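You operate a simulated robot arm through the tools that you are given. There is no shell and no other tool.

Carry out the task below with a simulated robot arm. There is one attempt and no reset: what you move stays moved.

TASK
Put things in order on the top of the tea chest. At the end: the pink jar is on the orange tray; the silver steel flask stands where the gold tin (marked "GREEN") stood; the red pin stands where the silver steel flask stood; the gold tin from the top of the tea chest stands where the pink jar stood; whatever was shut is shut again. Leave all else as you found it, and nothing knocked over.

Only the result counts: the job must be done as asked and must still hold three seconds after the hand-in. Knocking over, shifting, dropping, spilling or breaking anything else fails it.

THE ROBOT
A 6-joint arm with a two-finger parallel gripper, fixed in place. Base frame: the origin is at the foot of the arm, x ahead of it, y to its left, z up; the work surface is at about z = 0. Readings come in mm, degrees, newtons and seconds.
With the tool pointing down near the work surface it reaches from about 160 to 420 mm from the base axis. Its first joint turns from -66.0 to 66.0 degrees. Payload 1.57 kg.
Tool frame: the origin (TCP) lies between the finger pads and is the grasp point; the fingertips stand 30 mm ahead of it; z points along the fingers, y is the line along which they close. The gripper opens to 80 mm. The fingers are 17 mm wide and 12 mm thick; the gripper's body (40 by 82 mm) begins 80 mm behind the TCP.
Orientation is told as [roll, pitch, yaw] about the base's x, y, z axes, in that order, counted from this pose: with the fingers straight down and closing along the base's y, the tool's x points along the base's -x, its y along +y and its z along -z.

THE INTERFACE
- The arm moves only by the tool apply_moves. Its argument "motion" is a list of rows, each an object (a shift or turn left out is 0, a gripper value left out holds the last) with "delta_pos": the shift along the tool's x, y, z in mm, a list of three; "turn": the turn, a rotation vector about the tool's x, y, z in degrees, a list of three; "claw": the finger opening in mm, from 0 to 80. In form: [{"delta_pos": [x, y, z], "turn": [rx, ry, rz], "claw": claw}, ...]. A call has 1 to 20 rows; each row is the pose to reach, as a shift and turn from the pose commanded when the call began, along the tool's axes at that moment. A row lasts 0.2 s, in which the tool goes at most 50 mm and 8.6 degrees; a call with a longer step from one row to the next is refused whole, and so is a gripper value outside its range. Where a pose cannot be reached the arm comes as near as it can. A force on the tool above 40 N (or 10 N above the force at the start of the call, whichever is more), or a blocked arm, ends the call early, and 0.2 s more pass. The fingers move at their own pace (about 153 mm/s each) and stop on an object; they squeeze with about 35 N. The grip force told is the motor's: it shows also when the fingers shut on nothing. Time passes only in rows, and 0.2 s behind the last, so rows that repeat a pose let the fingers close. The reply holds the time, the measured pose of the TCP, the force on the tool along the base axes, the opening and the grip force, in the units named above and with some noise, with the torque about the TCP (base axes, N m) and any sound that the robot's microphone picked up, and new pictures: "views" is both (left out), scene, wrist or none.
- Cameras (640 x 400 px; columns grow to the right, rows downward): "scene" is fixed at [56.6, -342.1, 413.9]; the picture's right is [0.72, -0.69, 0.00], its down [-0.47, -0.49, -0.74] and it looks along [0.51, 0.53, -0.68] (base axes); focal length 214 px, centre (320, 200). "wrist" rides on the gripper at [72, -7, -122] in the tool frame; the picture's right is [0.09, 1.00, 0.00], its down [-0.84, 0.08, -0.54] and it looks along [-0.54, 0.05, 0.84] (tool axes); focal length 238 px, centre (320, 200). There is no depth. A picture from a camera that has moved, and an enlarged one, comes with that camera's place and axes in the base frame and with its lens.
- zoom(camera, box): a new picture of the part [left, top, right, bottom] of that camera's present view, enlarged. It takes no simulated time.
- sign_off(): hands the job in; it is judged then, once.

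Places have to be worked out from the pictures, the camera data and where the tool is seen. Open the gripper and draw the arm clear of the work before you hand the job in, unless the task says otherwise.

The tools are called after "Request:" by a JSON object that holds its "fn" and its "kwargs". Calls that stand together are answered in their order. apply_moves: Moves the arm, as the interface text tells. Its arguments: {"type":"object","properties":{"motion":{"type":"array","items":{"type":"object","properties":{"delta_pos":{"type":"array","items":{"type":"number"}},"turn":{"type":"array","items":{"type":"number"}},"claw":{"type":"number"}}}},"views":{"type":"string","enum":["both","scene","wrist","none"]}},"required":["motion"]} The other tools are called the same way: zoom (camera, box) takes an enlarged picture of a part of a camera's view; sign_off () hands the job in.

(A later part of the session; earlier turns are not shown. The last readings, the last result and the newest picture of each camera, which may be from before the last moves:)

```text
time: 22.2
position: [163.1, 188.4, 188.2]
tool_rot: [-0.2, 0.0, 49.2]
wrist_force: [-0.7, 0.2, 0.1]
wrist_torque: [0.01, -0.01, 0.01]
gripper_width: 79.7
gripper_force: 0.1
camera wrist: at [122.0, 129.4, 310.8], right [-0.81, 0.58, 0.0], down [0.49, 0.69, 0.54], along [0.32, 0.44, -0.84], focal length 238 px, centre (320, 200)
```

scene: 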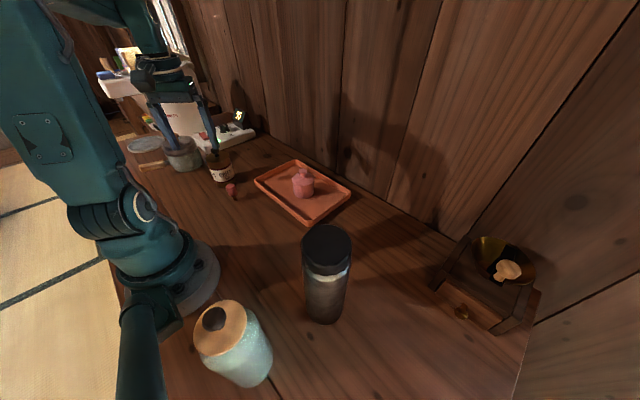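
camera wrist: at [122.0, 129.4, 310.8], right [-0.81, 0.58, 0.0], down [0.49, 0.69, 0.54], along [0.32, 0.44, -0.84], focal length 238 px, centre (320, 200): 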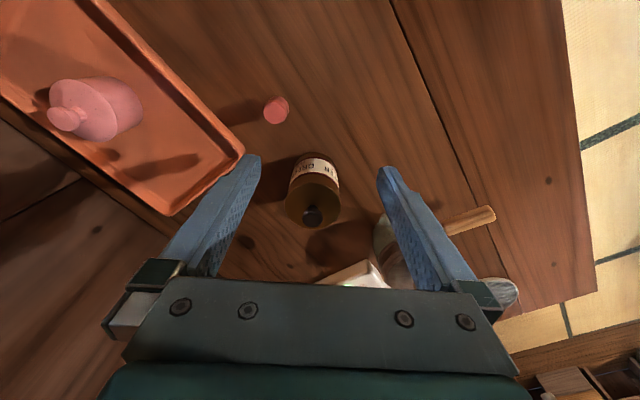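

Yaw is set, the tin is ahead. Now I tilt 40° forward about the tool's y axis.

Request:
{"fn": "apply_moves", "kwargs": {"motion": [{"turn": [0, -8, 0]}, {"turn": [0, -16, 0]}, {"turn": [0, -24, 0]}, {"turn": [0, -32, 0]}, {"turn": [0, -40, 0]}, {"turn": [0, -40, 0]}]}}

```text
time: 23.6
position: [172.0, 186.7, 189.9]
tool_rot: [-0.1, -40.0, 49.3]
wrist_force: [-0.1, 0.0, -0.1]
wrist_torque: [-0.01, 0.01, 0.03]
gripper_width: 80.1
gripper_force: 0.0
out of reach, approached as far as the arm can: row 4, 5, 6
camera wrist: at [90.5, 80.5, 238.1], right [-0.8, 0.6, -0.06], down [0.13, 0.27, 0.95], along [0.59, 0.75, -0.3], focal length 238 px, centre (320, 200)
```

scene: 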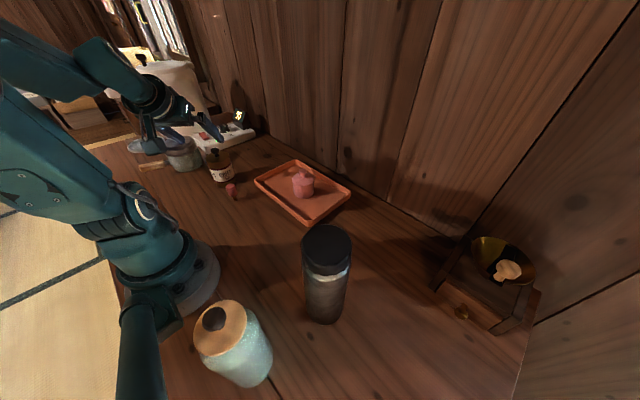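
wrist: 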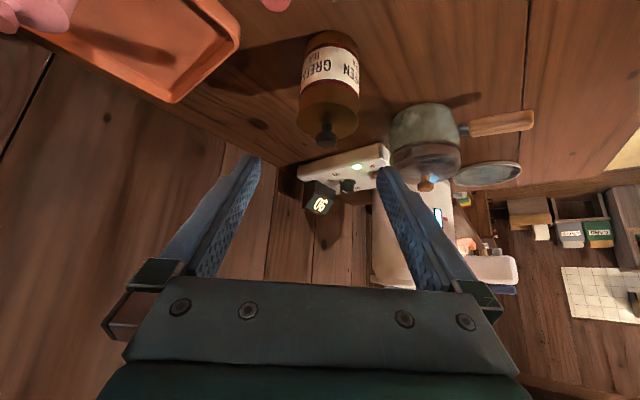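

The arm reports the close-in tilted pose is at its limit (r≈254), but the tin lies further out. I move outward to r≈290 keeping the tilt, and read back the pose.

Request:
{"fn": "apply_moves", "kwargs": {"motion": [{"delta_pos": [-7, 0, 13]}, {"delta_pos": [-13, 0, 27]}, {"delta_pos": [-19.8, 0, 40.2]}, {"delta_pos": [-19.8, 0, 40.2]}]}}

```text
time: 24.6
position: [200.9, 216.8, 172.6]
tool_rot: [-0.3, -40.0, 49.3]
wrist_force: [-0.4, -0.4, 0.2]
wrist_torque: [-0.01, 0.04, -0.01]
gripper_width: 79.8
gripper_force: 0.0
camera wrist: at [118.6, 111.2, 220.0], right [-0.8, 0.6, -0.06], down [0.13, 0.27, 0.95], along [0.59, 0.75, -0.3], focal length 238 px, centre (320, 200)
```

scene: 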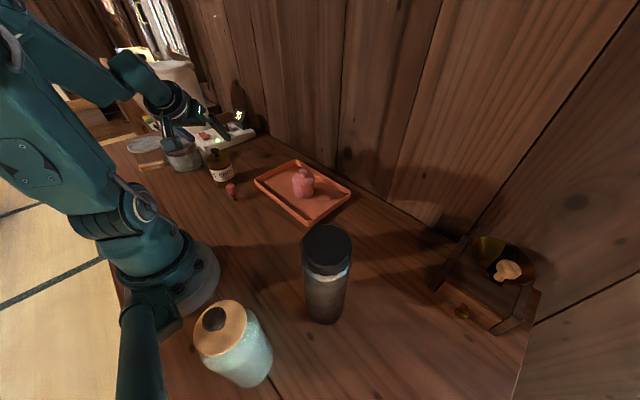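
wrist: 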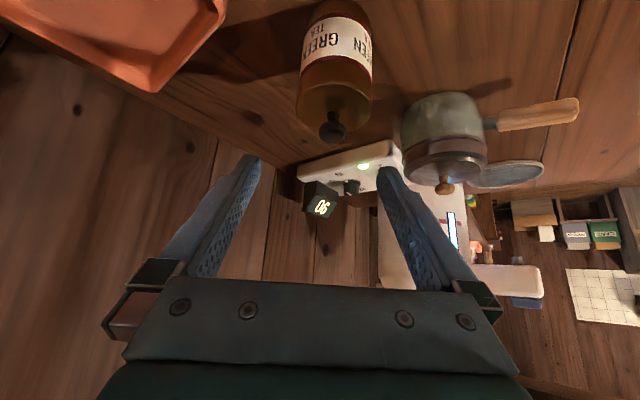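

The command follows the achieved pose (r≈295, lateral offset ≈ -9 mm from the tin line). I correct sideways and come closer, still above the tin.

Request:
{"fn": "apply_moves", "kwargs": {"motion": [{"delta_pos": [5, 4, 14]}, {"delta_pos": [10, 8.4, 28]}, {"delta_pos": [15.5, 8.4, 41.8]}, {"delta_pos": [15.5, 8.4, 41.8]}]}}

Request:
{"fn": "zoom", "kwargs": {"camera": "wrist", "box": [200, 0, 440, 200]}}

Request:
{"fn": "zoom", "kwargs": {"camera": "scene", "box": [120, 90, 280, 210]}}

```text
time: 25.6
position: [204.3, 230.3, 160.5]
tool_rot: [-0.1, -39.8, 49.2]
wrist_force: [0.7, 0.2, -0.6]
wrist_torque: [-0.01, 0.01, 0.01]
gripper_width: 79.9
gripper_force: 0.0
out of reach, approached as far as the arm can: row 1, 2, 3, 4
camera wrist: at [122.2, 124.0, 209.1], right [-0.8, 0.6, -0.06], down [0.13, 0.28, 0.95], along [0.59, 0.75, -0.3], focal length 238 px, centre (320, 200)
```

scene: 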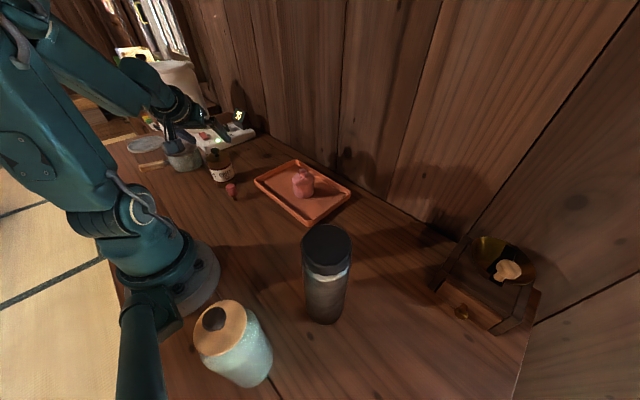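
wrist: 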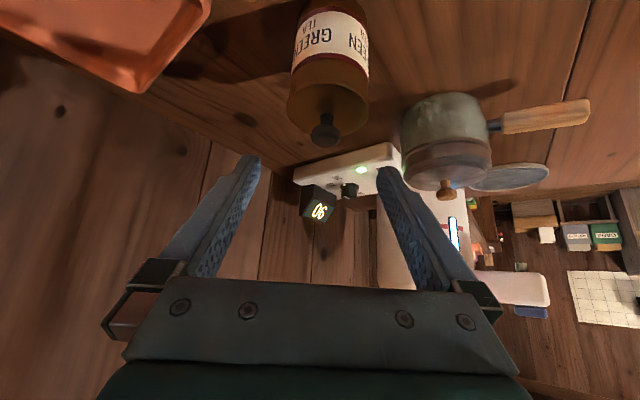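

```text
2.00 times, centred on (320, 100) of wrist
camera zoom: at [122.2, 124.0, 209.1], right [-0.8, 0.6, -0.06], down [0.13, 0.28, 0.95], along [0.59, 0.75, -0.3], focal length 477 px, centre (320, 400)
```

zoom: 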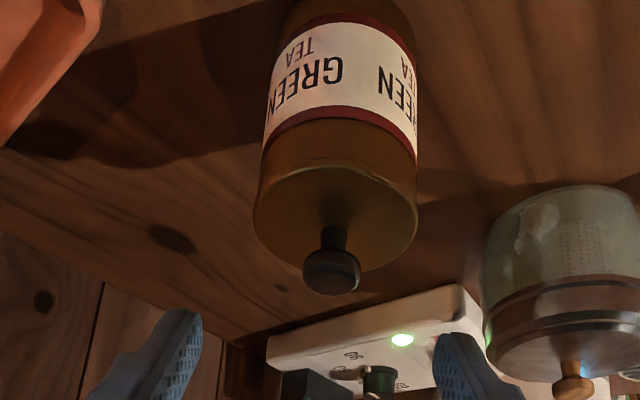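

```text
3.33 times, centred on (200, 150) of scene
camera zoom: at [56.6, -342.1, 413.9], right [0.72, -0.69, 0.0], down [-0.47, -0.49, -0.74], along [0.51, 0.53, -0.68], focal length 715 px, centre (720, 367)
```

zoom: 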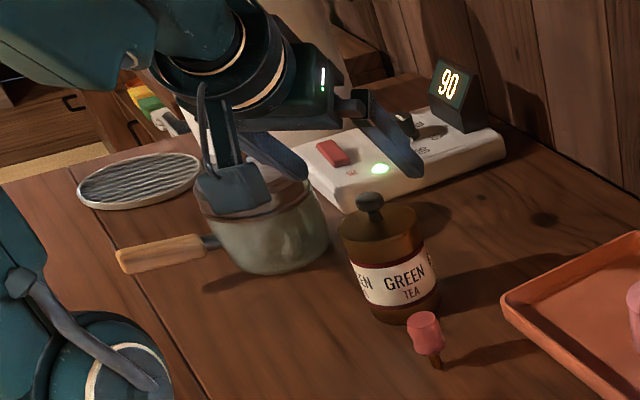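

The arm can't hold 40° tilt lower down. I reduce the tilt to about 30°, which still clears the lid if I grip the body near the fingertips.

Request:
{"fn": "apply_moves", "kwargs": {"motion": [{"turn": [0, 5, 0]}, {"turn": [0, 10, 0]}, {"turn": [0, 10, 0]}], "views": "none"}}

```text
time: 26.4
position: [204.2, 230.4, 161.7]
tool_rot: [-0.2, -29.9, 49.3]
wrist_force: [0.0, -0.1, 0.1]
wrist_torque: [-0.01, -0.03, 0.01]
gripper_width: 80.2
gripper_force: 0.2
out of reach, approached as far as the arm can: row 1, 2
```

Tilt 30° is held. I go down towards z≈110 with the sideways correction.

Request:
{"fn": "apply_moves", "kwargs": {"motion": [{"delta_pos": [7, 1.5, 15]}, {"delta_pos": [14, 3.2, 30]}, {"delta_pos": [21.8, 3.2, 46.3]}, {"delta_pos": [21.8, 3.2, 46.3]}]}}

Request:
{"fn": "zoom", "kwargs": {"camera": "wrist", "box": [200, 0, 440, 200]}}

```text
time: 27.4
position: [203.6, 236.0, 108.4]
tool_rot: [-0.1, -29.9, 49.1]
wrist_force: [0.3, -0.1, -0.8]
wrist_torque: [0.0, -0.01, -0.02]
gripper_width: 79.9
gripper_force: 0.1
camera wrist: at [129.5, 138.1, 179.9], right [-0.81, 0.59, -0.05], down [0.24, 0.4, 0.89], along [0.54, 0.7, -0.46], focal length 238 px, centre (320, 200)
```

scene: 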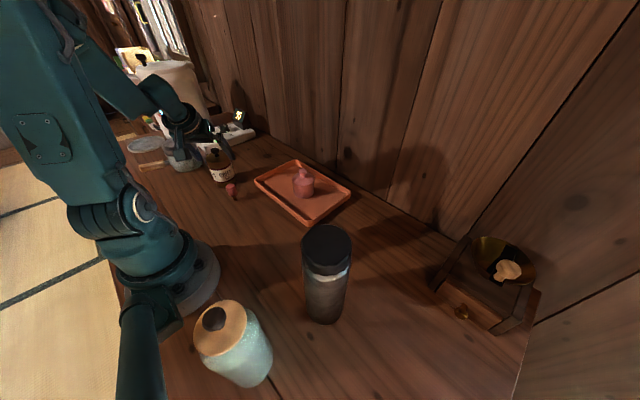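
wrist: 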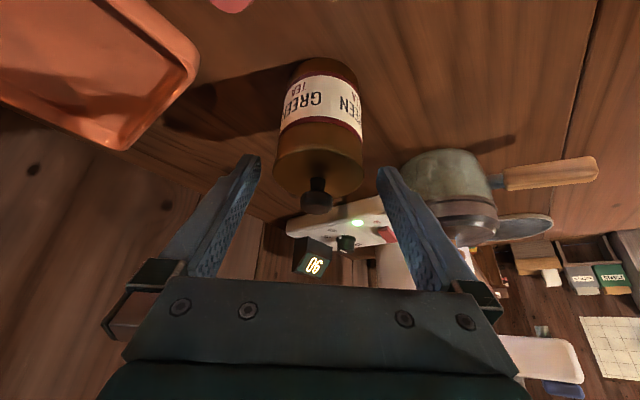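

```text
2.00 times, centred on (320, 100) of wrist
camera zoom: at [129.5, 138.1, 179.9], right [-0.81, 0.59, -0.05], down [0.24, 0.4, 0.89], along [0.54, 0.7, -0.46], focal length 477 px, centre (320, 400)
```

zoom: 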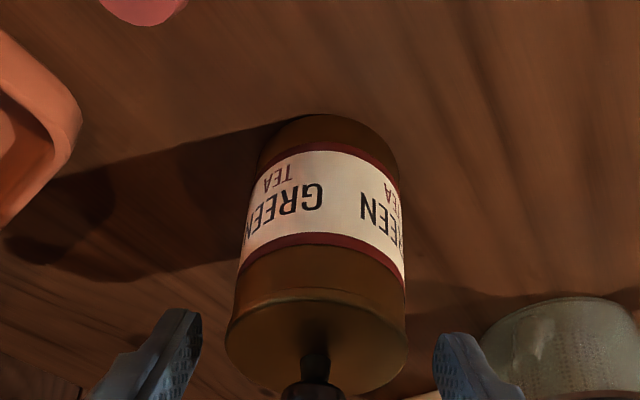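

Reachable. The tin's axis is about 1.5 mm to the -t side of the tool. I descend to TCP r≈324, z≈41, so the tips straddle the body below the lid.

Request:
{"fn": "apply_moves", "kwargs": {"motion": [{"delta_pos": [6, -1.5, 16]}, {"delta_pos": [12, -1.5, 33]}, {"delta_pos": [18, -1.5, 50]}, {"delta_pos": [23, -1.5, 64.6]}, {"delta_pos": [23, -1.5, 64.6]}]}}

Request:
{"fn": "zoom", "kwargs": {"camera": "wrist", "box": [180, 80, 460, 300]}}

Request:
{"fn": "zoom", "kwargs": {"camera": "scene", "box": [150, 110, 290, 200]}}

```text
time: 28.6
position: [205.0, 236.5, 110.6]
tool_rot: [-0.1, -30.1, 49.2]
wrist_force: [-1.0, 0.5, 1.7]
wrist_torque: [-0.02, 0.0, -0.01]
gripper_width: 80.0
gripper_force: 0.0
out of reach, approached as far as the arm can: row 1, 2, 3, 4, 5
camera wrist: at [129.6, 138.1, 180.2], right [-0.81, 0.59, -0.05], down [0.24, 0.4, 0.89], along [0.54, 0.7, -0.46], focal length 238 px, centre (320, 200)
```

scene: 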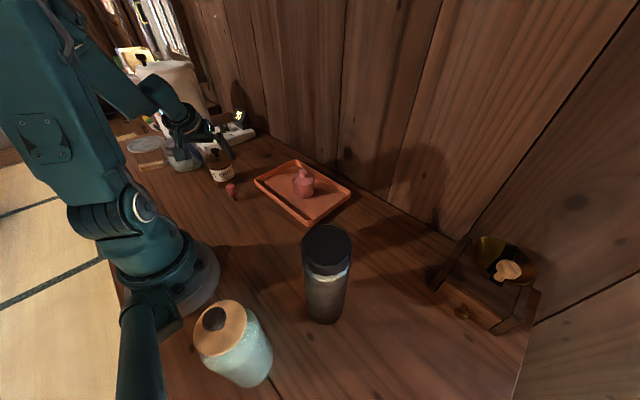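
wrist: 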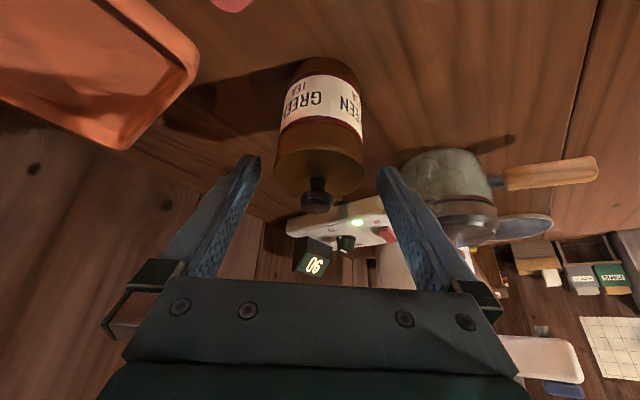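

```text
1.82 times, centred on (320, 190) of wrist
camera zoom: at [129.6, 138.1, 180.2], right [-0.81, 0.59, -0.05], down [0.24, 0.4, 0.89], along [0.54, 0.7, -0.46], focal length 433 px, centre (320, 218)
```

zoom: 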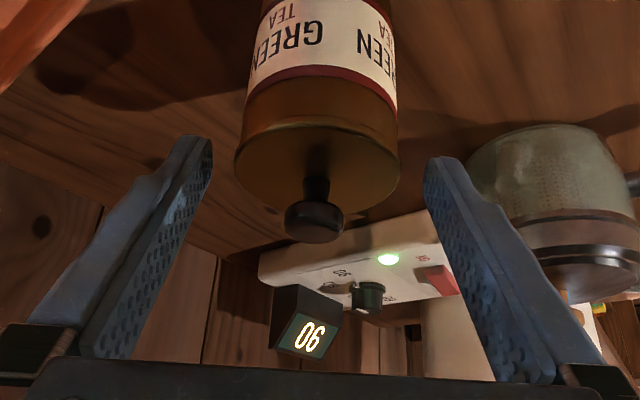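

```text
4.44 times, centred on (220, 155) of scene
camera zoom: at [56.6, -342.1, 413.9], right [0.72, -0.69, 0.0], down [-0.47, -0.49, -0.74], along [0.51, 0.53, -0.68], focal length 953 px, centre (764, 400)
```

zoom: 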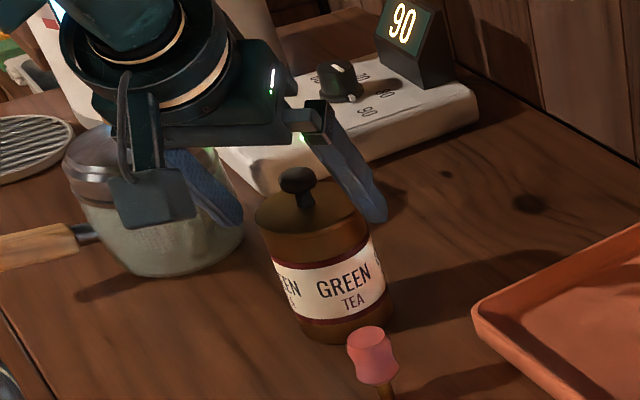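

The wrist joint limit blocks a radial tilt low down. A tilt aimed along base x (sideways to the arm plane) should bend the wrist more favourably, so I rise 80 mm and swing the tilted tool to yaw 0.

Request:
{"fn": "apply_moves", "kwargs": {"motion": [{"delta_pos": [-13, 0, -23]}, {"delta_pos": [-27, 0, -46]}, {"delta_pos": [-40, 0, -69]}, {"delta_pos": [-40, 0, -69], "turn": [4.1, 0, 7.1]}, {"delta_pos": [-40, 0, -69], "turn": [8.2, 0, 14.2]}, {"delta_pos": [-40, 0, -69], "turn": [12.3, 0, 21.3]}, {"delta_pos": [-40, 0, -69], "turn": [16.4, 0, 28.4]}, {"delta_pos": [-40, 0, -69], "turn": [20.5, 0, 35.5]}, {"delta_pos": [-40, 0, -69], "turn": [24.6, 0, 42.6]}, {"delta_pos": [-40, 0, -69], "turn": [24.6, 0, 42.6]}]}}

```text
time: 30.8
position: [250.6, 212.3, 187.6]
tool_rot: [-0.1, -30.1, -0.1]
wrist_force: [0.2, 0.6, 0.6]
wrist_torque: [0.0, 0.0, -0.01]
gripper_width: 80.0
gripper_force: 0.0
out of reach, approached as far as the arm can: row 5, 6, 7, 8, 9, 10
camera wrist: at [128.0, 205.4, 258.1], right [-0.08, 1.0, -0.05], down [0.45, 0.08, 0.89], along [0.89, 0.05, -0.46], focal length 238 px, centre (320, 200)
```

scene: 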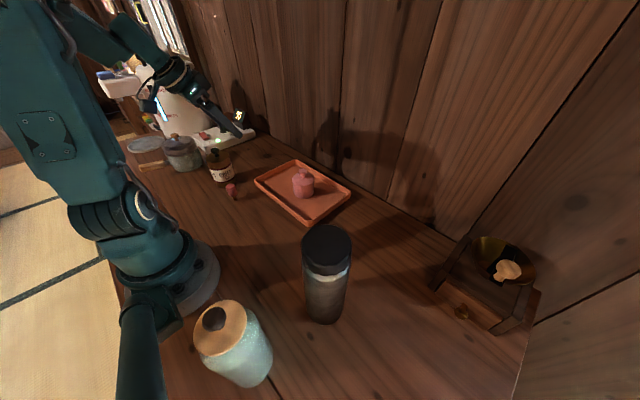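
wrist: 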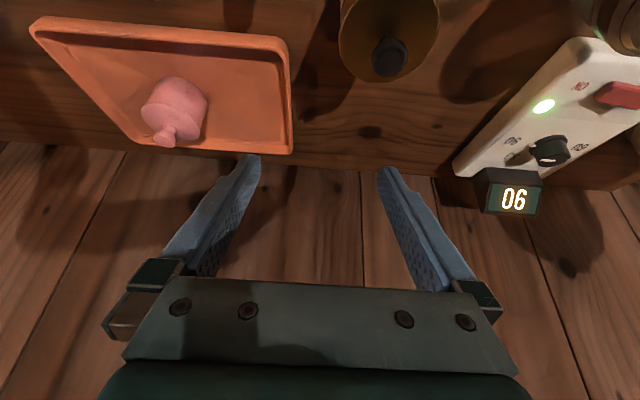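

That sideways tilt is also out of reach near the tin. I change plan: handle lid and body separately with the vertical gripper (lid aside, move body, put lid back on). First I straighten the tool again.

Request:
{"fn": "apply_moves", "kwargs": {"motion": [{"turn": [0, 7.5, 0]}, {"turn": [0, 15, 0]}, {"turn": [0, 22.5, 0]}, {"turn": [0, 30.1, 0]}, {"turn": [0, 30.1, 0]}]}}

```text
time: 32.0
position: [250.6, 212.0, 188.4]
tool_rot: [-0.1, 0.2, 0.1]
wrist_force: [0.4, 0.5, 0.1]
wrist_torque: [-0.03, -0.02, 0.04]
gripper_width: 80.0
gripper_force: 0.1
camera wrist: at [180.4, 204.6, 310.6], right [-0.09, 1.0, 0.0], down [0.84, 0.08, 0.54], along [0.54, 0.05, -0.84], focal length 238 px, centre (320, 200)
```

scene: 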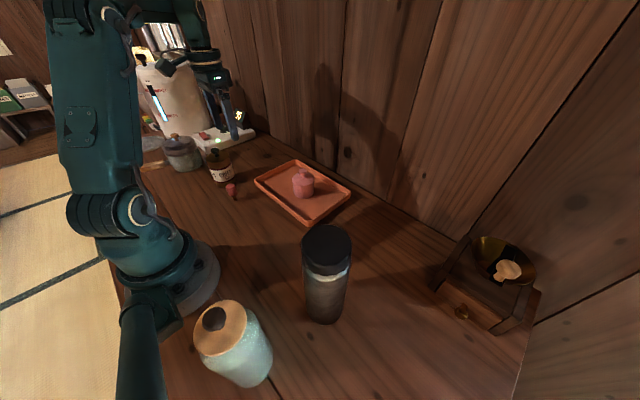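
wrist: 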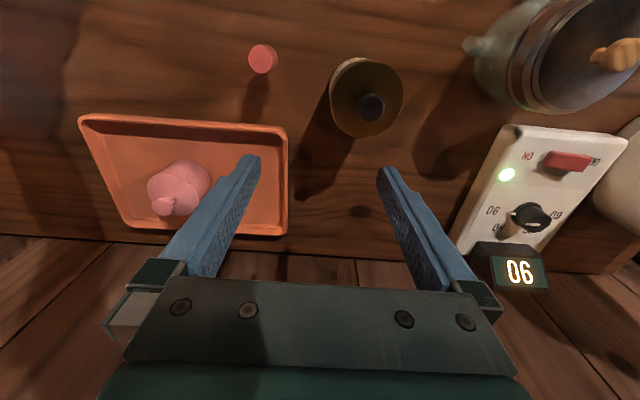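

Vertical again. I return to above the tin at z≈150 to fine-align on the lid.

Request:
{"fn": "apply_moves", "kwargs": {"motion": [{"delta_pos": [12, 13, 0]}, {"delta_pos": [24, 26, 10]}, {"delta_pos": [33.6, 37.7, 25]}, {"delta_pos": [33.6, 37.7, 38]}, {"delta_pos": [33.6, 37.7, 38]}, {"delta_pos": [33.6, 37.7, 38]}]}}

Request:
{"fn": "zoom", "kwargs": {"camera": "wrist", "box": [240, 80, 400, 200]}}

```text
time: 33.4
position: [217.3, 248.6, 149.5]
tool_rot: [-0.1, 0.0, 0.1]
wrist_force: [-0.4, -0.3, 0.6]
wrist_torque: [-0.04, -0.01, -0.03]
gripper_width: 79.8
gripper_force: 0.0
camera wrist: at [145.9, 242.0, 271.5], right [-0.09, 1.0, 0.0], down [0.84, 0.08, 0.54], along [0.54, 0.05, -0.84], focal length 238 px, centre (320, 200)
```

scene: 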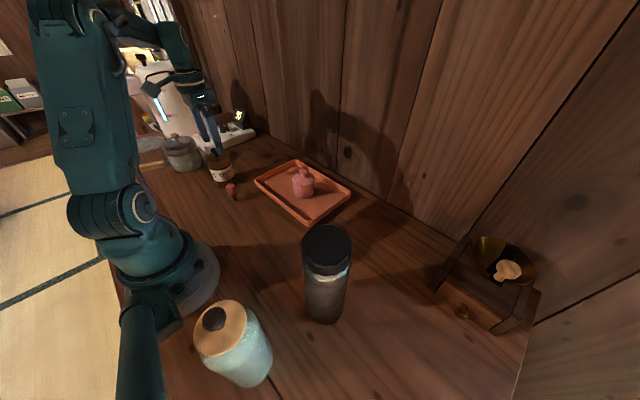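
wrist: 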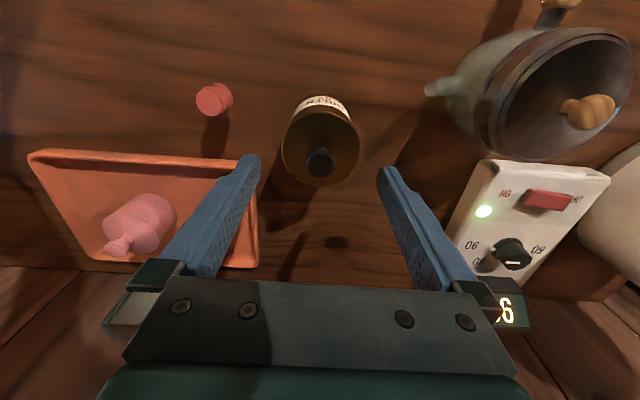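

```text
3.33 times, centred on (320, 140) of wrist
camera zoom: at [145.9, 242.0, 271.5], right [-0.09, 1.0, 0.0], down [0.84, 0.08, 0.54], along [0.54, 0.05, -0.84], focal length 794 px, centre (320, 400)
```

zoom: 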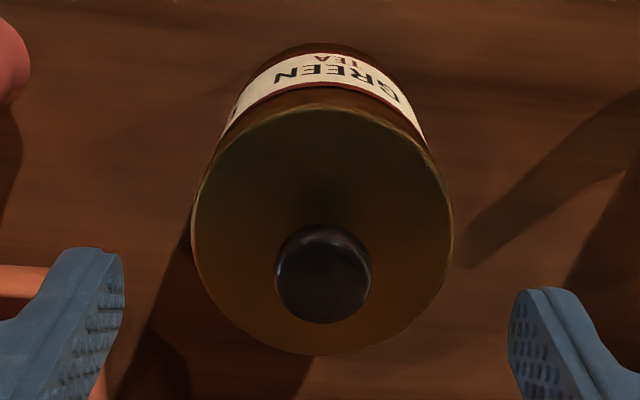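

Lid centre is at about (218,249), in line with the tool. I descend so the fingertips reach just past the lid's rim (TCP z≈107).

Request:
{"fn": "apply_moves", "kwargs": {"motion": [{"delta_pos": [-0.5, 0.5, 20]}, {"delta_pos": [-0.5, 0.5, 35]}, {"delta_pos": [-0.5, 0.5, 42.5]}, {"delta_pos": [-0.5, 0.5, 42.5]}, {"delta_pos": [-0.5, 0.5, 42.5]}]}}

Request:
{"fn": "zoom", "kwargs": {"camera": "wrist", "box": [230, 80, 410, 220]}}

Request:
{"fn": "zoom", "kwargs": {"camera": "scene", "box": [180, 120, 260, 190]}}

```text
time: 34.6
position: [215.9, 250.8, 107.9]
tool_rot: [-0.1, 0.0, 0.1]
wrist_force: [-0.3, -0.4, 0.3]
wrist_torque: [0.04, 0.0, 0.0]
gripper_width: 80.0
gripper_force: 0.0
camera wrist: at [145.8, 243.6, 229.7], right [-0.09, 1.0, 0.0], down [0.84, 0.08, 0.54], along [0.54, 0.05, -0.84], focal length 238 px, centre (320, 200)
```

scene: 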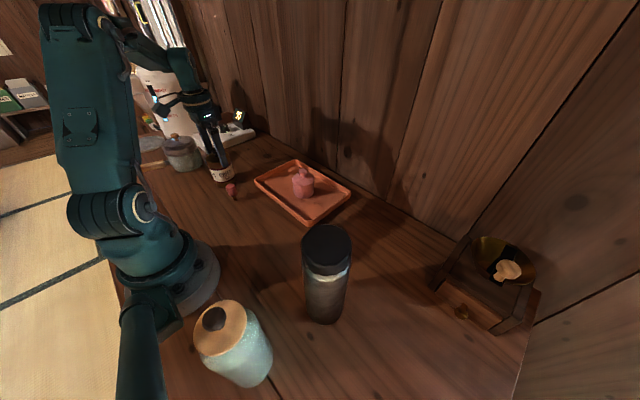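
wrist: 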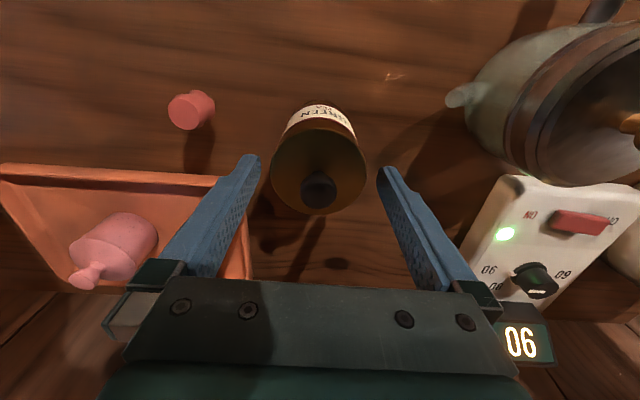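

```text
2.86 times, centred on (320, 150) of wrist
camera zoom: at [145.8, 243.6, 229.7], right [-0.09, 1.0, 0.0], down [0.84, 0.08, 0.54], along [0.54, 0.05, -0.84], focal length 681 px, centre (320, 343)
```

zoom: 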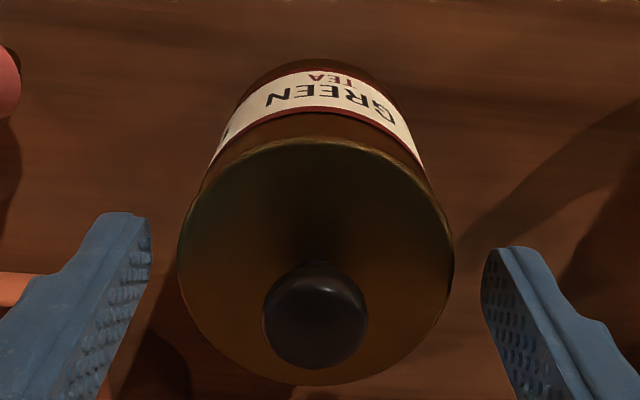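

```text
5.71 times, centred on (220, 155) of scene
camera zoom: at [56.6, -342.1, 413.9], right [0.72, -0.69, 0.0], down [-0.47, -0.49, -0.74], along [0.51, 0.53, -0.68], focal length 1226 px, centre (891, 457)
```

zoom: 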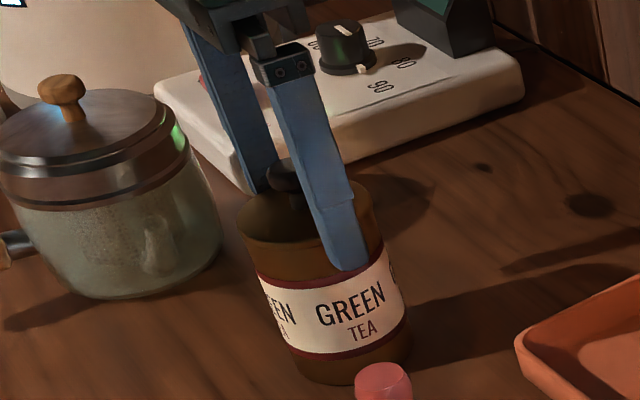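

The tips flank the lid rim (about z 78–87). Closing on the lid.

Request:
{"fn": "apply_moves", "kwargs": {"motion": [{"claw": 66}, {"claw": 50}, {"claw": 50}, {"claw": 50}, {"claw": 50}], "views": "wrist"}}

Request:
{"fn": "zoom", "kwargs": {"camera": "scene", "box": [180, 120, 260, 190]}}

```text
time: 35.8
position: [216.9, 250.3, 107.3]
tool_rot: [-0.1, 0.0, 0.0]
wrist_force: [-0.2, -2.2, 0.4]
wrist_torque: [-0.07, 0.01, -0.01]
gripper_width: 62.3
gripper_force: 34.8
heard: snap
camera wrist: at [145.8, 243.6, 229.8], right [-0.09, 1.0, 0.0], down [0.84, 0.08, 0.54], along [0.54, 0.05, -0.84], focal length 238 px, centre (320, 200)
```

wrist: 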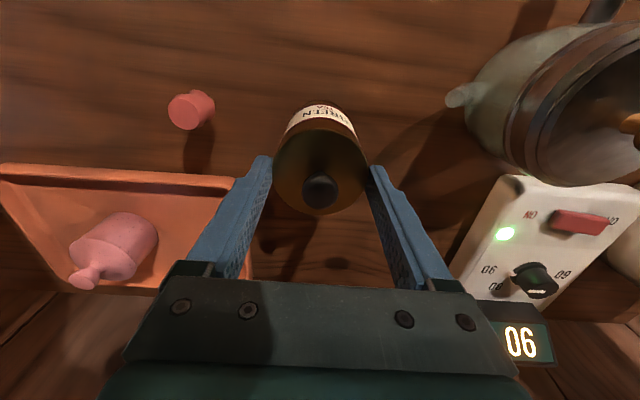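

```text
5.71 times, centred on (220, 155) of scene
camera zoom: at [56.6, -342.1, 413.9], right [0.72, -0.69, 0.0], down [-0.47, -0.49, -0.74], along [0.51, 0.53, -0.68], focal length 1226 px, centre (891, 457)
```

zoom: 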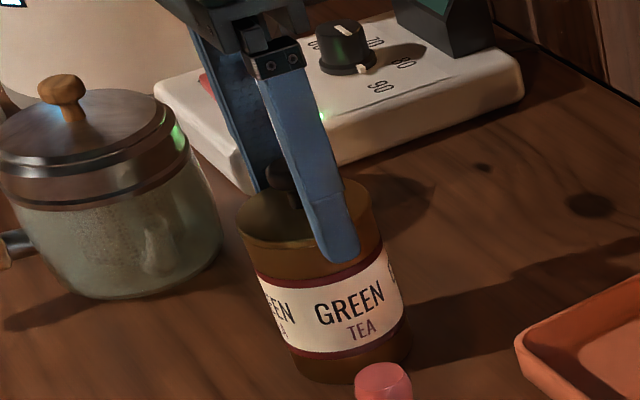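

Gripped the lid (62.3 mm). I lift it straight up 50 mm in small steps.

Request:
{"fn": "apply_moves", "kwargs": {"motion": [{"delta_pos": [0, 0, -4]}, {"delta_pos": [0, 0, -10]}, {"delta_pos": [0, 0, -22]}, {"delta_pos": [0, 0, -36]}, {"delta_pos": [0, 0, -50]}, {"delta_pos": [0, 0, -50]}]}}

Request:
{"fn": "zoom", "kwargs": {"camera": "scene", "box": [170, 90, 270, 190]}}

Request:
{"fn": "zoom", "kwargs": {"camera": "wrist", "box": [220, 80, 420, 240]}}

```text
time: 37.2
position: [216.4, 251.9, 158.7]
tool_rot: [-0.1, -0.1, 0.1]
wrist_force: [-0.5, 0.3, -0.6]
wrist_torque: [0.01, 0.02, 0.01]
gripper_width: 62.1
gripper_force: 34.7
camera wrist: at [146.8, 244.0, 280.5], right [-0.09, 1.0, 0.0], down [0.84, 0.08, 0.54], along [0.54, 0.05, -0.84], focal length 238 px, centre (320, 200)
```

scene: 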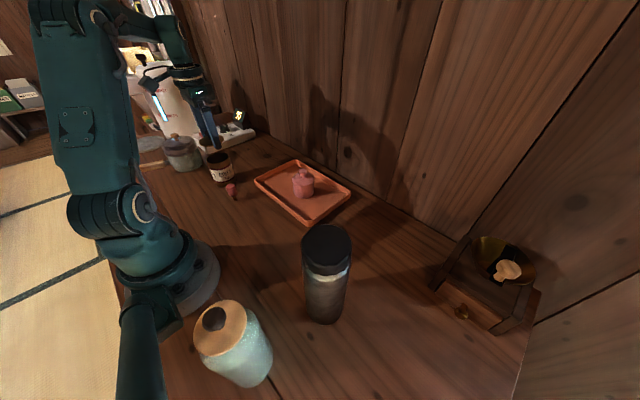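
wrist: 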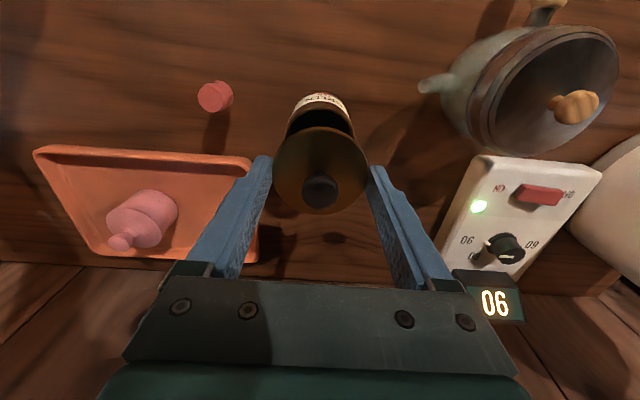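

```text
4.00 times, centred on (220, 140) of scene
camera zoom: at [56.6, -342.1, 413.9], right [0.72, -0.69, 0.0], down [-0.47, -0.49, -0.74], along [0.51, 0.53, -0.68], focal length 858 px, centre (720, 440)
```

zoom: 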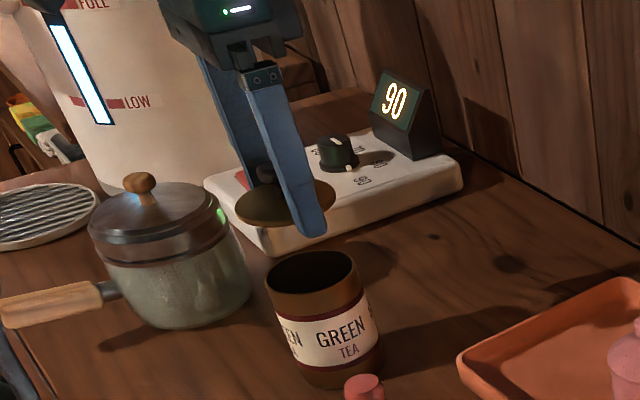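

```text
2.50 times, centred on (320, 160) of wrist
camera zoom: at [146.8, 244.0, 280.5], right [-0.09, 1.0, 0.0], down [0.84, 0.08, 0.54], along [0.54, 0.05, -0.84], focal length 596 px, centre (320, 300)
```

zoom: 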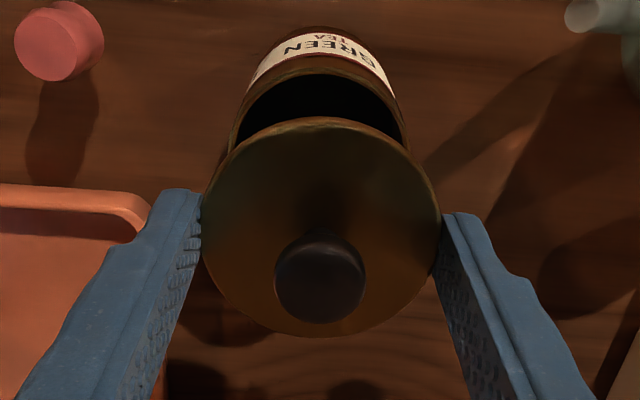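

The lid is off cleanly, the body stayed put. I carry the lid to the free area in front of the arm, about (216, 60), well above the pin.

Request:
{"fn": "apply_moves", "kwargs": {"motion": [{"delta_pos": [0, -25, -10]}, {"delta_pos": [0, -60, -10]}, {"delta_pos": [0, -95, -10]}, {"delta_pos": [0, -130, -10]}, {"delta_pos": [0, -165, -10]}, {"delta_pos": [0, -190, -10]}, {"delta_pos": [0, -190, 0]}, {"delta_pos": [0, -190, 0]}]}}

```text
time: 39.0
position: [217.5, 60.3, 157.6]
tool_rot: [-0.1, 0.0, 0.0]
wrist_force: [0.5, -0.1, 0.0]
wrist_torque: [0.0, -0.04, -0.01]
gripper_width: 62.3
gripper_force: 35.4
camera wrist: at [147.3, 53.6, 280.1], right [-0.09, 1.0, 0.0], down [0.84, 0.08, 0.54], along [0.54, 0.05, -0.84], focal length 238 px, centre (320, 200)
```

scene: 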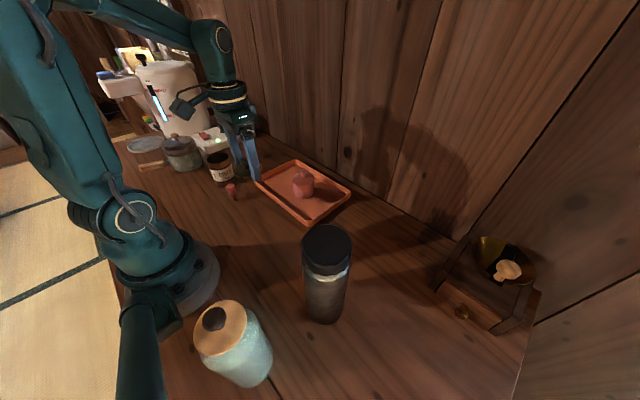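
wrist: 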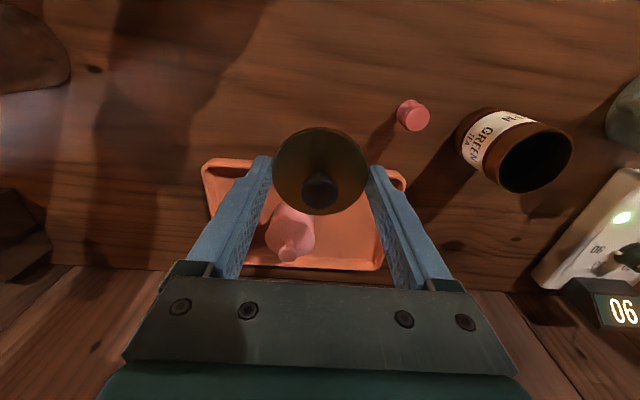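

Clear floor below. I lower until the fingertips are a few mm above the surface.

Request:
{"fn": "apply_moves", "kwargs": {"motion": [{"delta_pos": [8, 0, 30]}, {"delta_pos": [8, 0, 60]}, {"delta_pos": [8, 0, 90]}, {"delta_pos": [8, 0, 112]}, {"delta_pos": [8, 0, 122]}, {"delta_pos": [8, 0, 124]}, {"delta_pos": [8, 0, 124]}]}}

Request:
{"fn": "zoom", "kwargs": {"camera": "scene", "box": [190, 140, 290, 220]}}

```text
time: 40.6
position: [209.4, 60.3, 34.1]
tool_rot: [-0.1, 0.0, 0.1]
wrist_force: [0.6, 0.6, -1.0]
wrist_torque: [-0.01, 0.0, 0.0]
gripper_width: 62.3
gripper_force: 34.8
camera wrist: at [138.0, 52.9, 156.5], right [-0.09, 1.0, 0.0], down [0.84, 0.08, 0.54], along [0.54, 0.05, -0.84], focal length 238 px, centre (320, 200)
```

scene: 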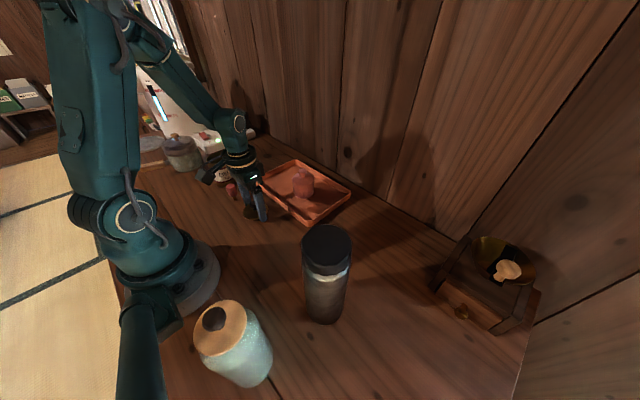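
wrist: 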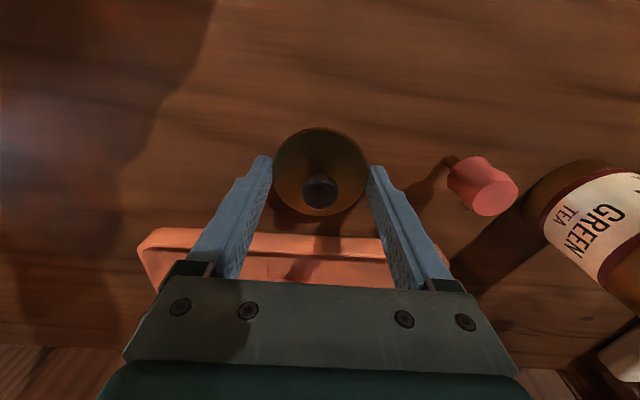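

```text
5.00 times, centred on (240, 180) of scene
camera zoom: at [56.6, -342.1, 413.9], right [0.72, -0.69, 0.0], down [-0.47, -0.49, -0.74], along [0.51, 0.53, -0.68], focal length 1072 px, centre (720, 300)
```

zoom: 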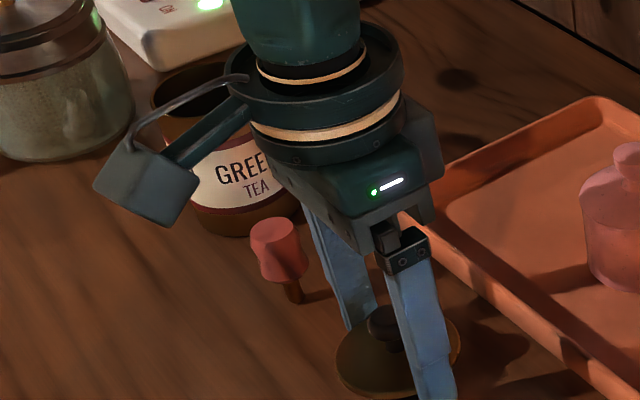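

Close to the table now; I lower in 1 mm steps to find contact.

Request:
{"fn": "apply_moves", "kwargs": {"motion": [{"delta_pos": [0, 0, 1]}, {"delta_pos": [0, 0, 2]}, {"delta_pos": [0, 0, 2]}], "views": "none"}}

Request:
{"fn": "apply_moves", "kwargs": {"motion": [{"delta_pos": [0, 0, 1]}, {"delta_pos": [0, 0, 1]}], "views": "none"}}

```text
time: 41.4
position: [209.2, 60.0, 31.3]
tool_rot: [0.0, 0.0, 0.0]
wrist_force: [0.2, -0.4, -0.5]
wrist_torque: [-0.02, -0.01, 0.01]
gripper_width: 62.3
gripper_force: 34.8
```

```text
time: 42.0
position: [209.1, 59.7, 31.3]
tool_rot: [-0.1, -0.1, 0.0]
wrist_force: [0.6, -0.4, 0.2]
wrist_torque: [-0.03, -0.03, 0.03]
gripper_width: 62.0
gripper_force: 34.9
```

Tips are about 1 mm above the table. I release the lid gently (a few mm drop at most) and look.

Request:
{"fn": "apply_moves", "kwargs": {"motion": [{"claw": 63}, {"claw": 64}, {"claw": 66}, {"claw": 72}, {"claw": 80}, {"claw": 80}], "views": "wrist"}}

Request:
{"fn": "zoom", "kwargs": {"camera": "wrist", "box": [220, 100, 420, 240]}}

```text
time: 43.4
position: [208.4, 60.3, 29.9]
tool_rot: [-0.1, 0.0, 0.0]
wrist_force: [0.5, 0.0, -0.4]
wrist_torque: [-0.02, 0.0, -0.01]
gripper_width: 80.1
gripper_force: 0.0
camera wrist: at [138.3, 52.8, 152.9], right [-0.09, 1.0, 0.0], down [0.84, 0.08, 0.54], along [0.54, 0.05, -0.84], focal length 238 px, centre (320, 200)
```

wrist: 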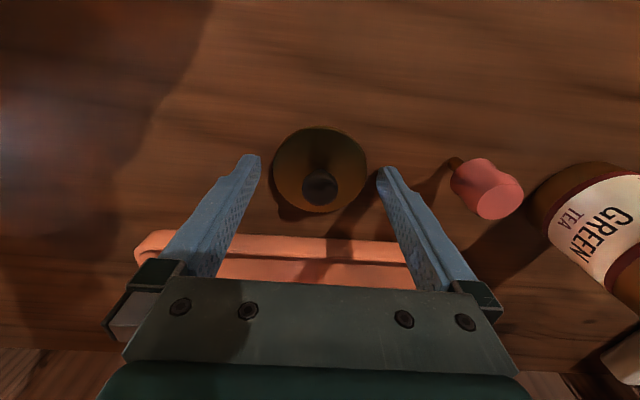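

```text
2.86 times, centred on (320, 170) of wrist
camera zoom: at [138.3, 52.8, 152.9], right [-0.09, 1.0, 0.0], down [0.84, 0.08, 0.54], along [0.54, 0.05, -0.84], focal length 681 px, centre (320, 286)
```

zoom: 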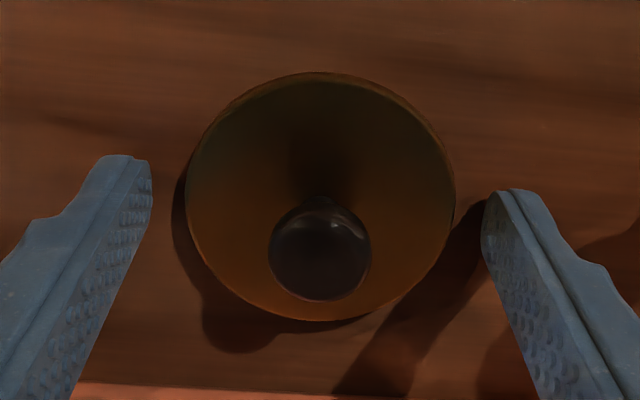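

The lid lies flat and whole. I go back above the tin body at the same x/y as when I gripped the lid.

Request:
{"fn": "apply_moves", "kwargs": {"motion": [{"delta_pos": [0, 0, -30]}, {"delta_pos": [0, 0, -70]}, {"delta_pos": [0, 0, -110]}, {"delta_pos": [0, 0, -130]}, {"delta_pos": [-2, 40, -130]}, {"delta_pos": [-4, 80, -130]}, {"delta_pos": [-6, 120, -130]}, {"delta_pos": [-8, 160, -130]}, {"delta_pos": [-8, 190, -130]}, {"delta_pos": [-8, 190, -130]}, {"delta_pos": [-8, 190, -130]}]}}

Request:
{"fn": "zoom", "kwargs": {"camera": "wrist", "box": [220, 60, 420, 200]}}

```text
time: 45.8
position: [216.4, 250.8, 160.0]
tool_rot: [-0.2, 0.0, -0.1]
wrist_force: [-0.6, 0.0, 0.5]
wrist_torque: [0.02, -0.01, -0.01]
gripper_width: 79.7
gripper_force: 0.0
camera wrist: at [146.1, 244.1, 282.4], right [-0.09, 1.0, 0.0], down [0.84, 0.08, 0.54], along [0.54, 0.05, -0.84], focal length 238 px, centre (320, 200)
```

scene: 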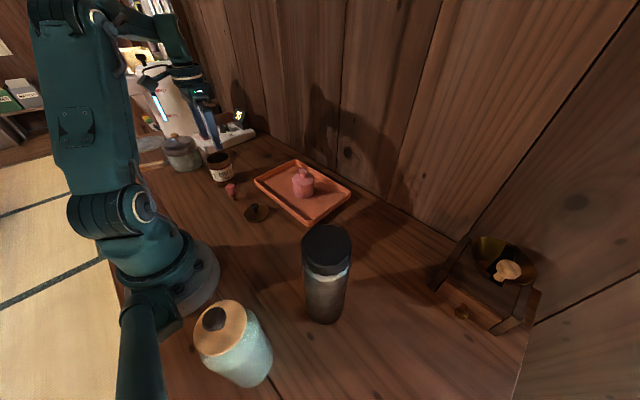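
wrist: 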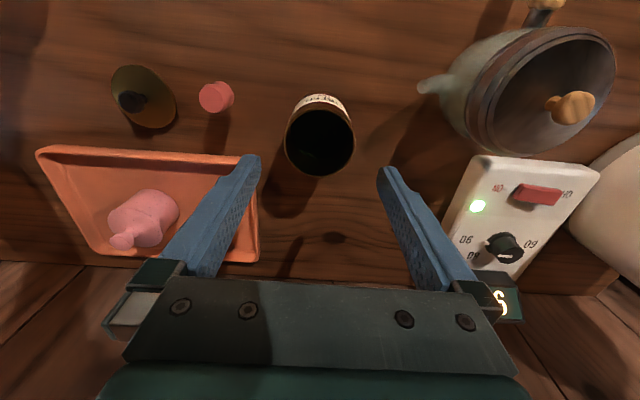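

```text
2.86 times, centred on (320, 130) of wrist
camera zoom: at [146.1, 244.1, 282.4], right [-0.09, 1.0, 0.0], down [0.84, 0.08, 0.54], along [0.54, 0.05, -0.84], focal length 681 px, centre (320, 400)
```

zoom: 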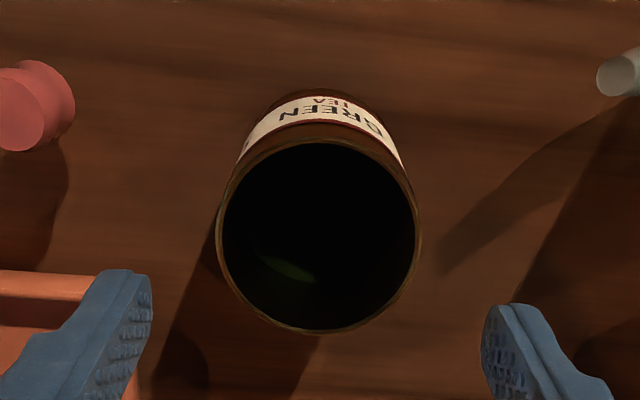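

The body is centred at about (217,249.7) and stayed upright, with green tea inside. I descend around it to TCP z≈46.

Request:
{"fn": "apply_moves", "kwargs": {"motion": [{"delta_pos": [0, 0, 30]}, {"delta_pos": [0, 0, 60]}, {"delta_pos": [0, 0, 90]}, {"delta_pos": [0, 0, 110]}, {"delta_pos": [0, 0, 114]}, {"delta_pos": [0, 0, 114]}], "views": "wrist"}}

Request:
{"fn": "zoom", "kwargs": {"camera": "wrist", "box": [200, 80, 440, 280]}}

```text
time: 47.2
position: [218.3, 248.3, 45.6]
tool_rot: [-0.1, 0.0, 0.0]
wrist_force: [0.8, 0.3, -0.7]
wrist_torque: [0.0, 0.02, 0.0]
gripper_width: 80.0
gripper_force: 0.0
camera wrist: at [147.8, 243.0, 168.6], right [-0.09, 1.0, 0.0], down [0.84, 0.08, 0.54], along [0.54, 0.05, -0.84], focal length 238 px, centre (320, 200)
```

wrist: 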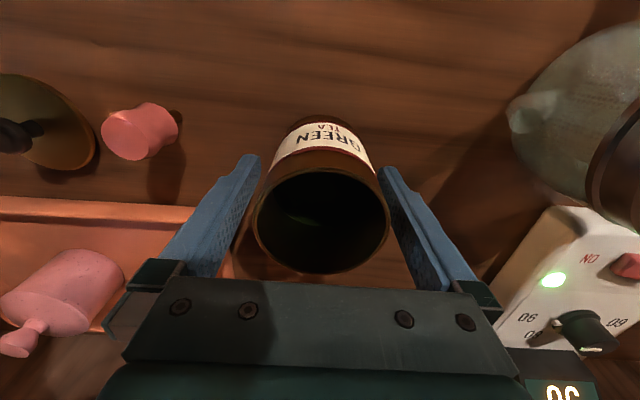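

```text
2.00 times, centred on (320, 180) of wrist
camera zoom: at [147.8, 243.0, 168.6], right [-0.09, 1.0, 0.0], down [0.84, 0.08, 0.54], along [0.54, 0.05, -0.84], focal length 477 px, centre (320, 240)
```

zoom: 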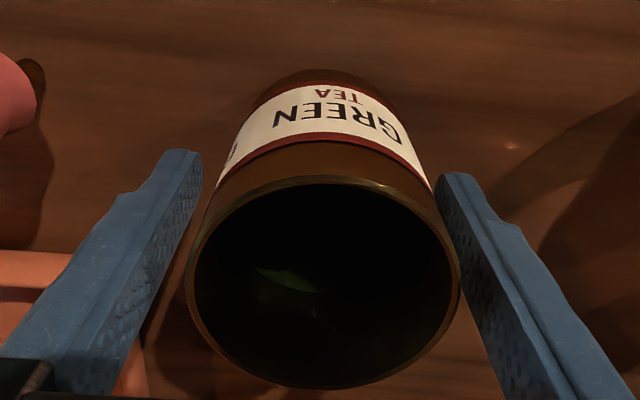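

Body between the fingers. Closing on it.

Request:
{"fn": "apply_moves", "kwargs": {"motion": [{"claw": 64}, {"claw": 50}, {"claw": 50}, {"claw": 50}, {"claw": 50}], "views": "wrist"}}

```text
time: 48.4
position: [218.9, 250.2, 46.8]
tool_rot: [-0.1, 0.0, 0.0]
wrist_force: [-0.3, 1.9, -0.4]
wrist_torque: [0.13, 0.0, -0.02]
gripper_width: 61.5
gripper_force: 34.9
camera wrist: at [147.9, 243.0, 168.8], right [-0.09, 1.0, 0.0], down [0.84, 0.08, 0.54], along [0.54, 0.05, -0.84], focal length 238 px, centre (320, 200)
```

wrist: 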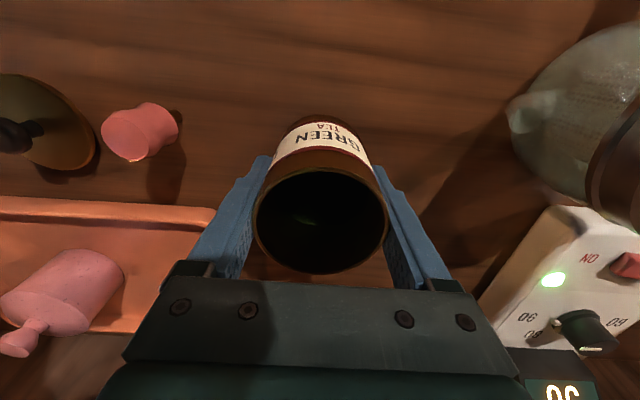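

The body is held (61.5 mm, no snap – the snaps seem to be the lid latch). I lift it 100 mm and carry it smoothly towards the jar's old place.

Request:
{"fn": "apply_moves", "kwargs": {"motion": [{"delta_pos": [0, 0, -6]}, {"delta_pos": [0, 0, -20]}, {"delta_pos": [0, 0, -45]}, {"delta_pos": [0, 0, -75]}, {"delta_pos": [0, 0, -95]}, {"delta_pos": [0, 0, -100]}, {"delta_pos": [-3, -15, -100]}, {"delta_pos": [-8, -45, -100]}, {"delta_pos": [-16, -82, -100]}, {"delta_pos": [-23, -119, -100]}, {"delta_pos": [-30, -156, -100]}, {"delta_pos": [-37, -193, -100]}, {"delta_pos": [-44, -230, -100]}, {"delta_pos": [-51, -267, -100]}, {"delta_pos": [-59, -304, -100]}, {"delta_pos": [-66, -340, -100]}, {"delta_pos": [-72, -370, -100]}, {"delta_pos": [-76, -392, -100]}, {"delta_pos": [-77.4, -401, -100]}, {"delta_pos": [-77.4, -401, -100]}]}}

Request:
{"fn": "zoom", "kwargs": {"camera": "wrist", "box": [200, 80, 440, 280]}}

```text
time: 52.6
position: [295.7, -150.2, 148.6]
tool_rot: [-0.1, 0.0, 0.1]
wrist_force: [-0.1, 0.2, -4.4]
wrist_torque: [-0.01, 0.02, -0.01]
gripper_width: 61.7
gripper_force: 34.9
camera wrist: at [223.9, -158.0, 269.4], right [-0.09, 1.0, 0.0], down [0.84, 0.08, 0.54], along [0.54, 0.05, -0.84], focal length 238 px, centre (320, 200)
```

scene: 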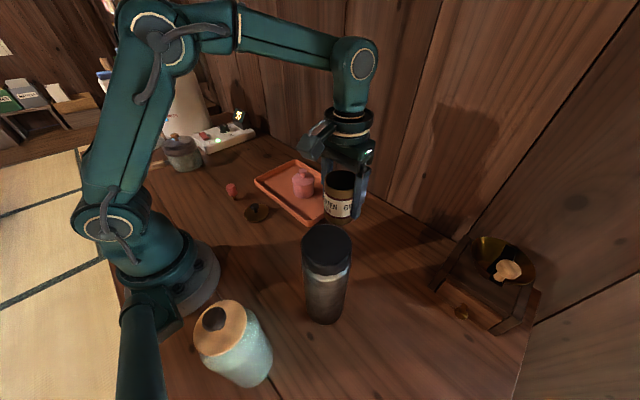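
wrist: 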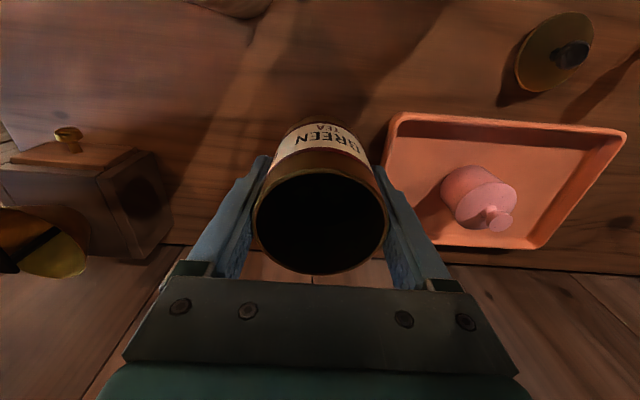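

```text
2.00 times, centred on (320, 180) of wrist
camera zoom: at [223.9, -158.0, 269.4], right [-0.09, 1.0, 0.0], down [0.84, 0.08, 0.54], along [0.54, 0.05, -0.84], focal length 477 px, centre (320, 240)
```

zoom: 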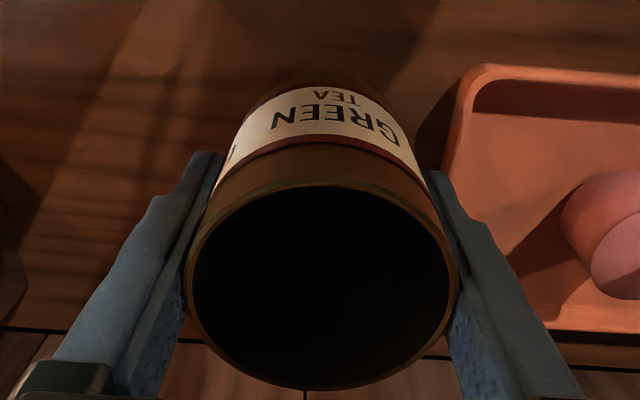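

The body hangs over the jar's old spot (295,-150). I lower it the same 100 mm, slowing at the end.

Request:
{"fn": "apply_moves", "kwargs": {"motion": [{"delta_pos": [0, 0, 25]}, {"delta_pos": [0, 0, 55]}, {"delta_pos": [0, 0, 80]}, {"delta_pos": [0, 0, 92]}, {"delta_pos": [0, 0, 97]}, {"delta_pos": [0, 0, 99]}, {"delta_pos": [0, 0, 99.5]}, {"delta_pos": [0, 0, 99.5]}], "views": "wrist"}}

```text
time: 54.4
position: [296.0, -149.9, 47.5]
tool_rot: [-0.2, 0.0, 0.0]
wrist_force: [1.1, -0.3, -2.9]
wrist_torque: [0.0, -0.01, 0.01]
gripper_width: 61.4
gripper_force: 34.8
camera wrist: at [224.7, -157.9, 170.0], right [-0.09, 1.0, 0.0], down [0.84, 0.08, 0.54], along [0.54, 0.05, -0.84], focal length 238 px, centre (320, 200)
```

wrist: 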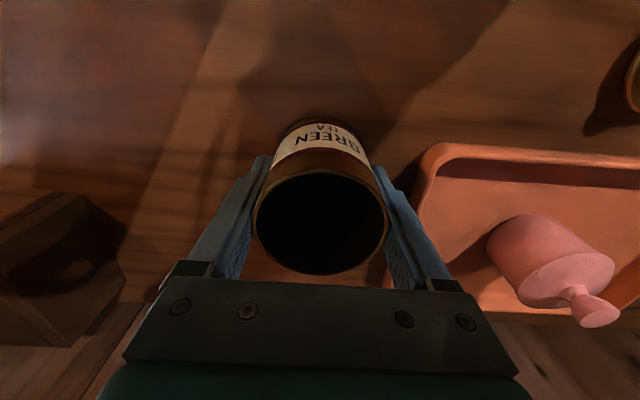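

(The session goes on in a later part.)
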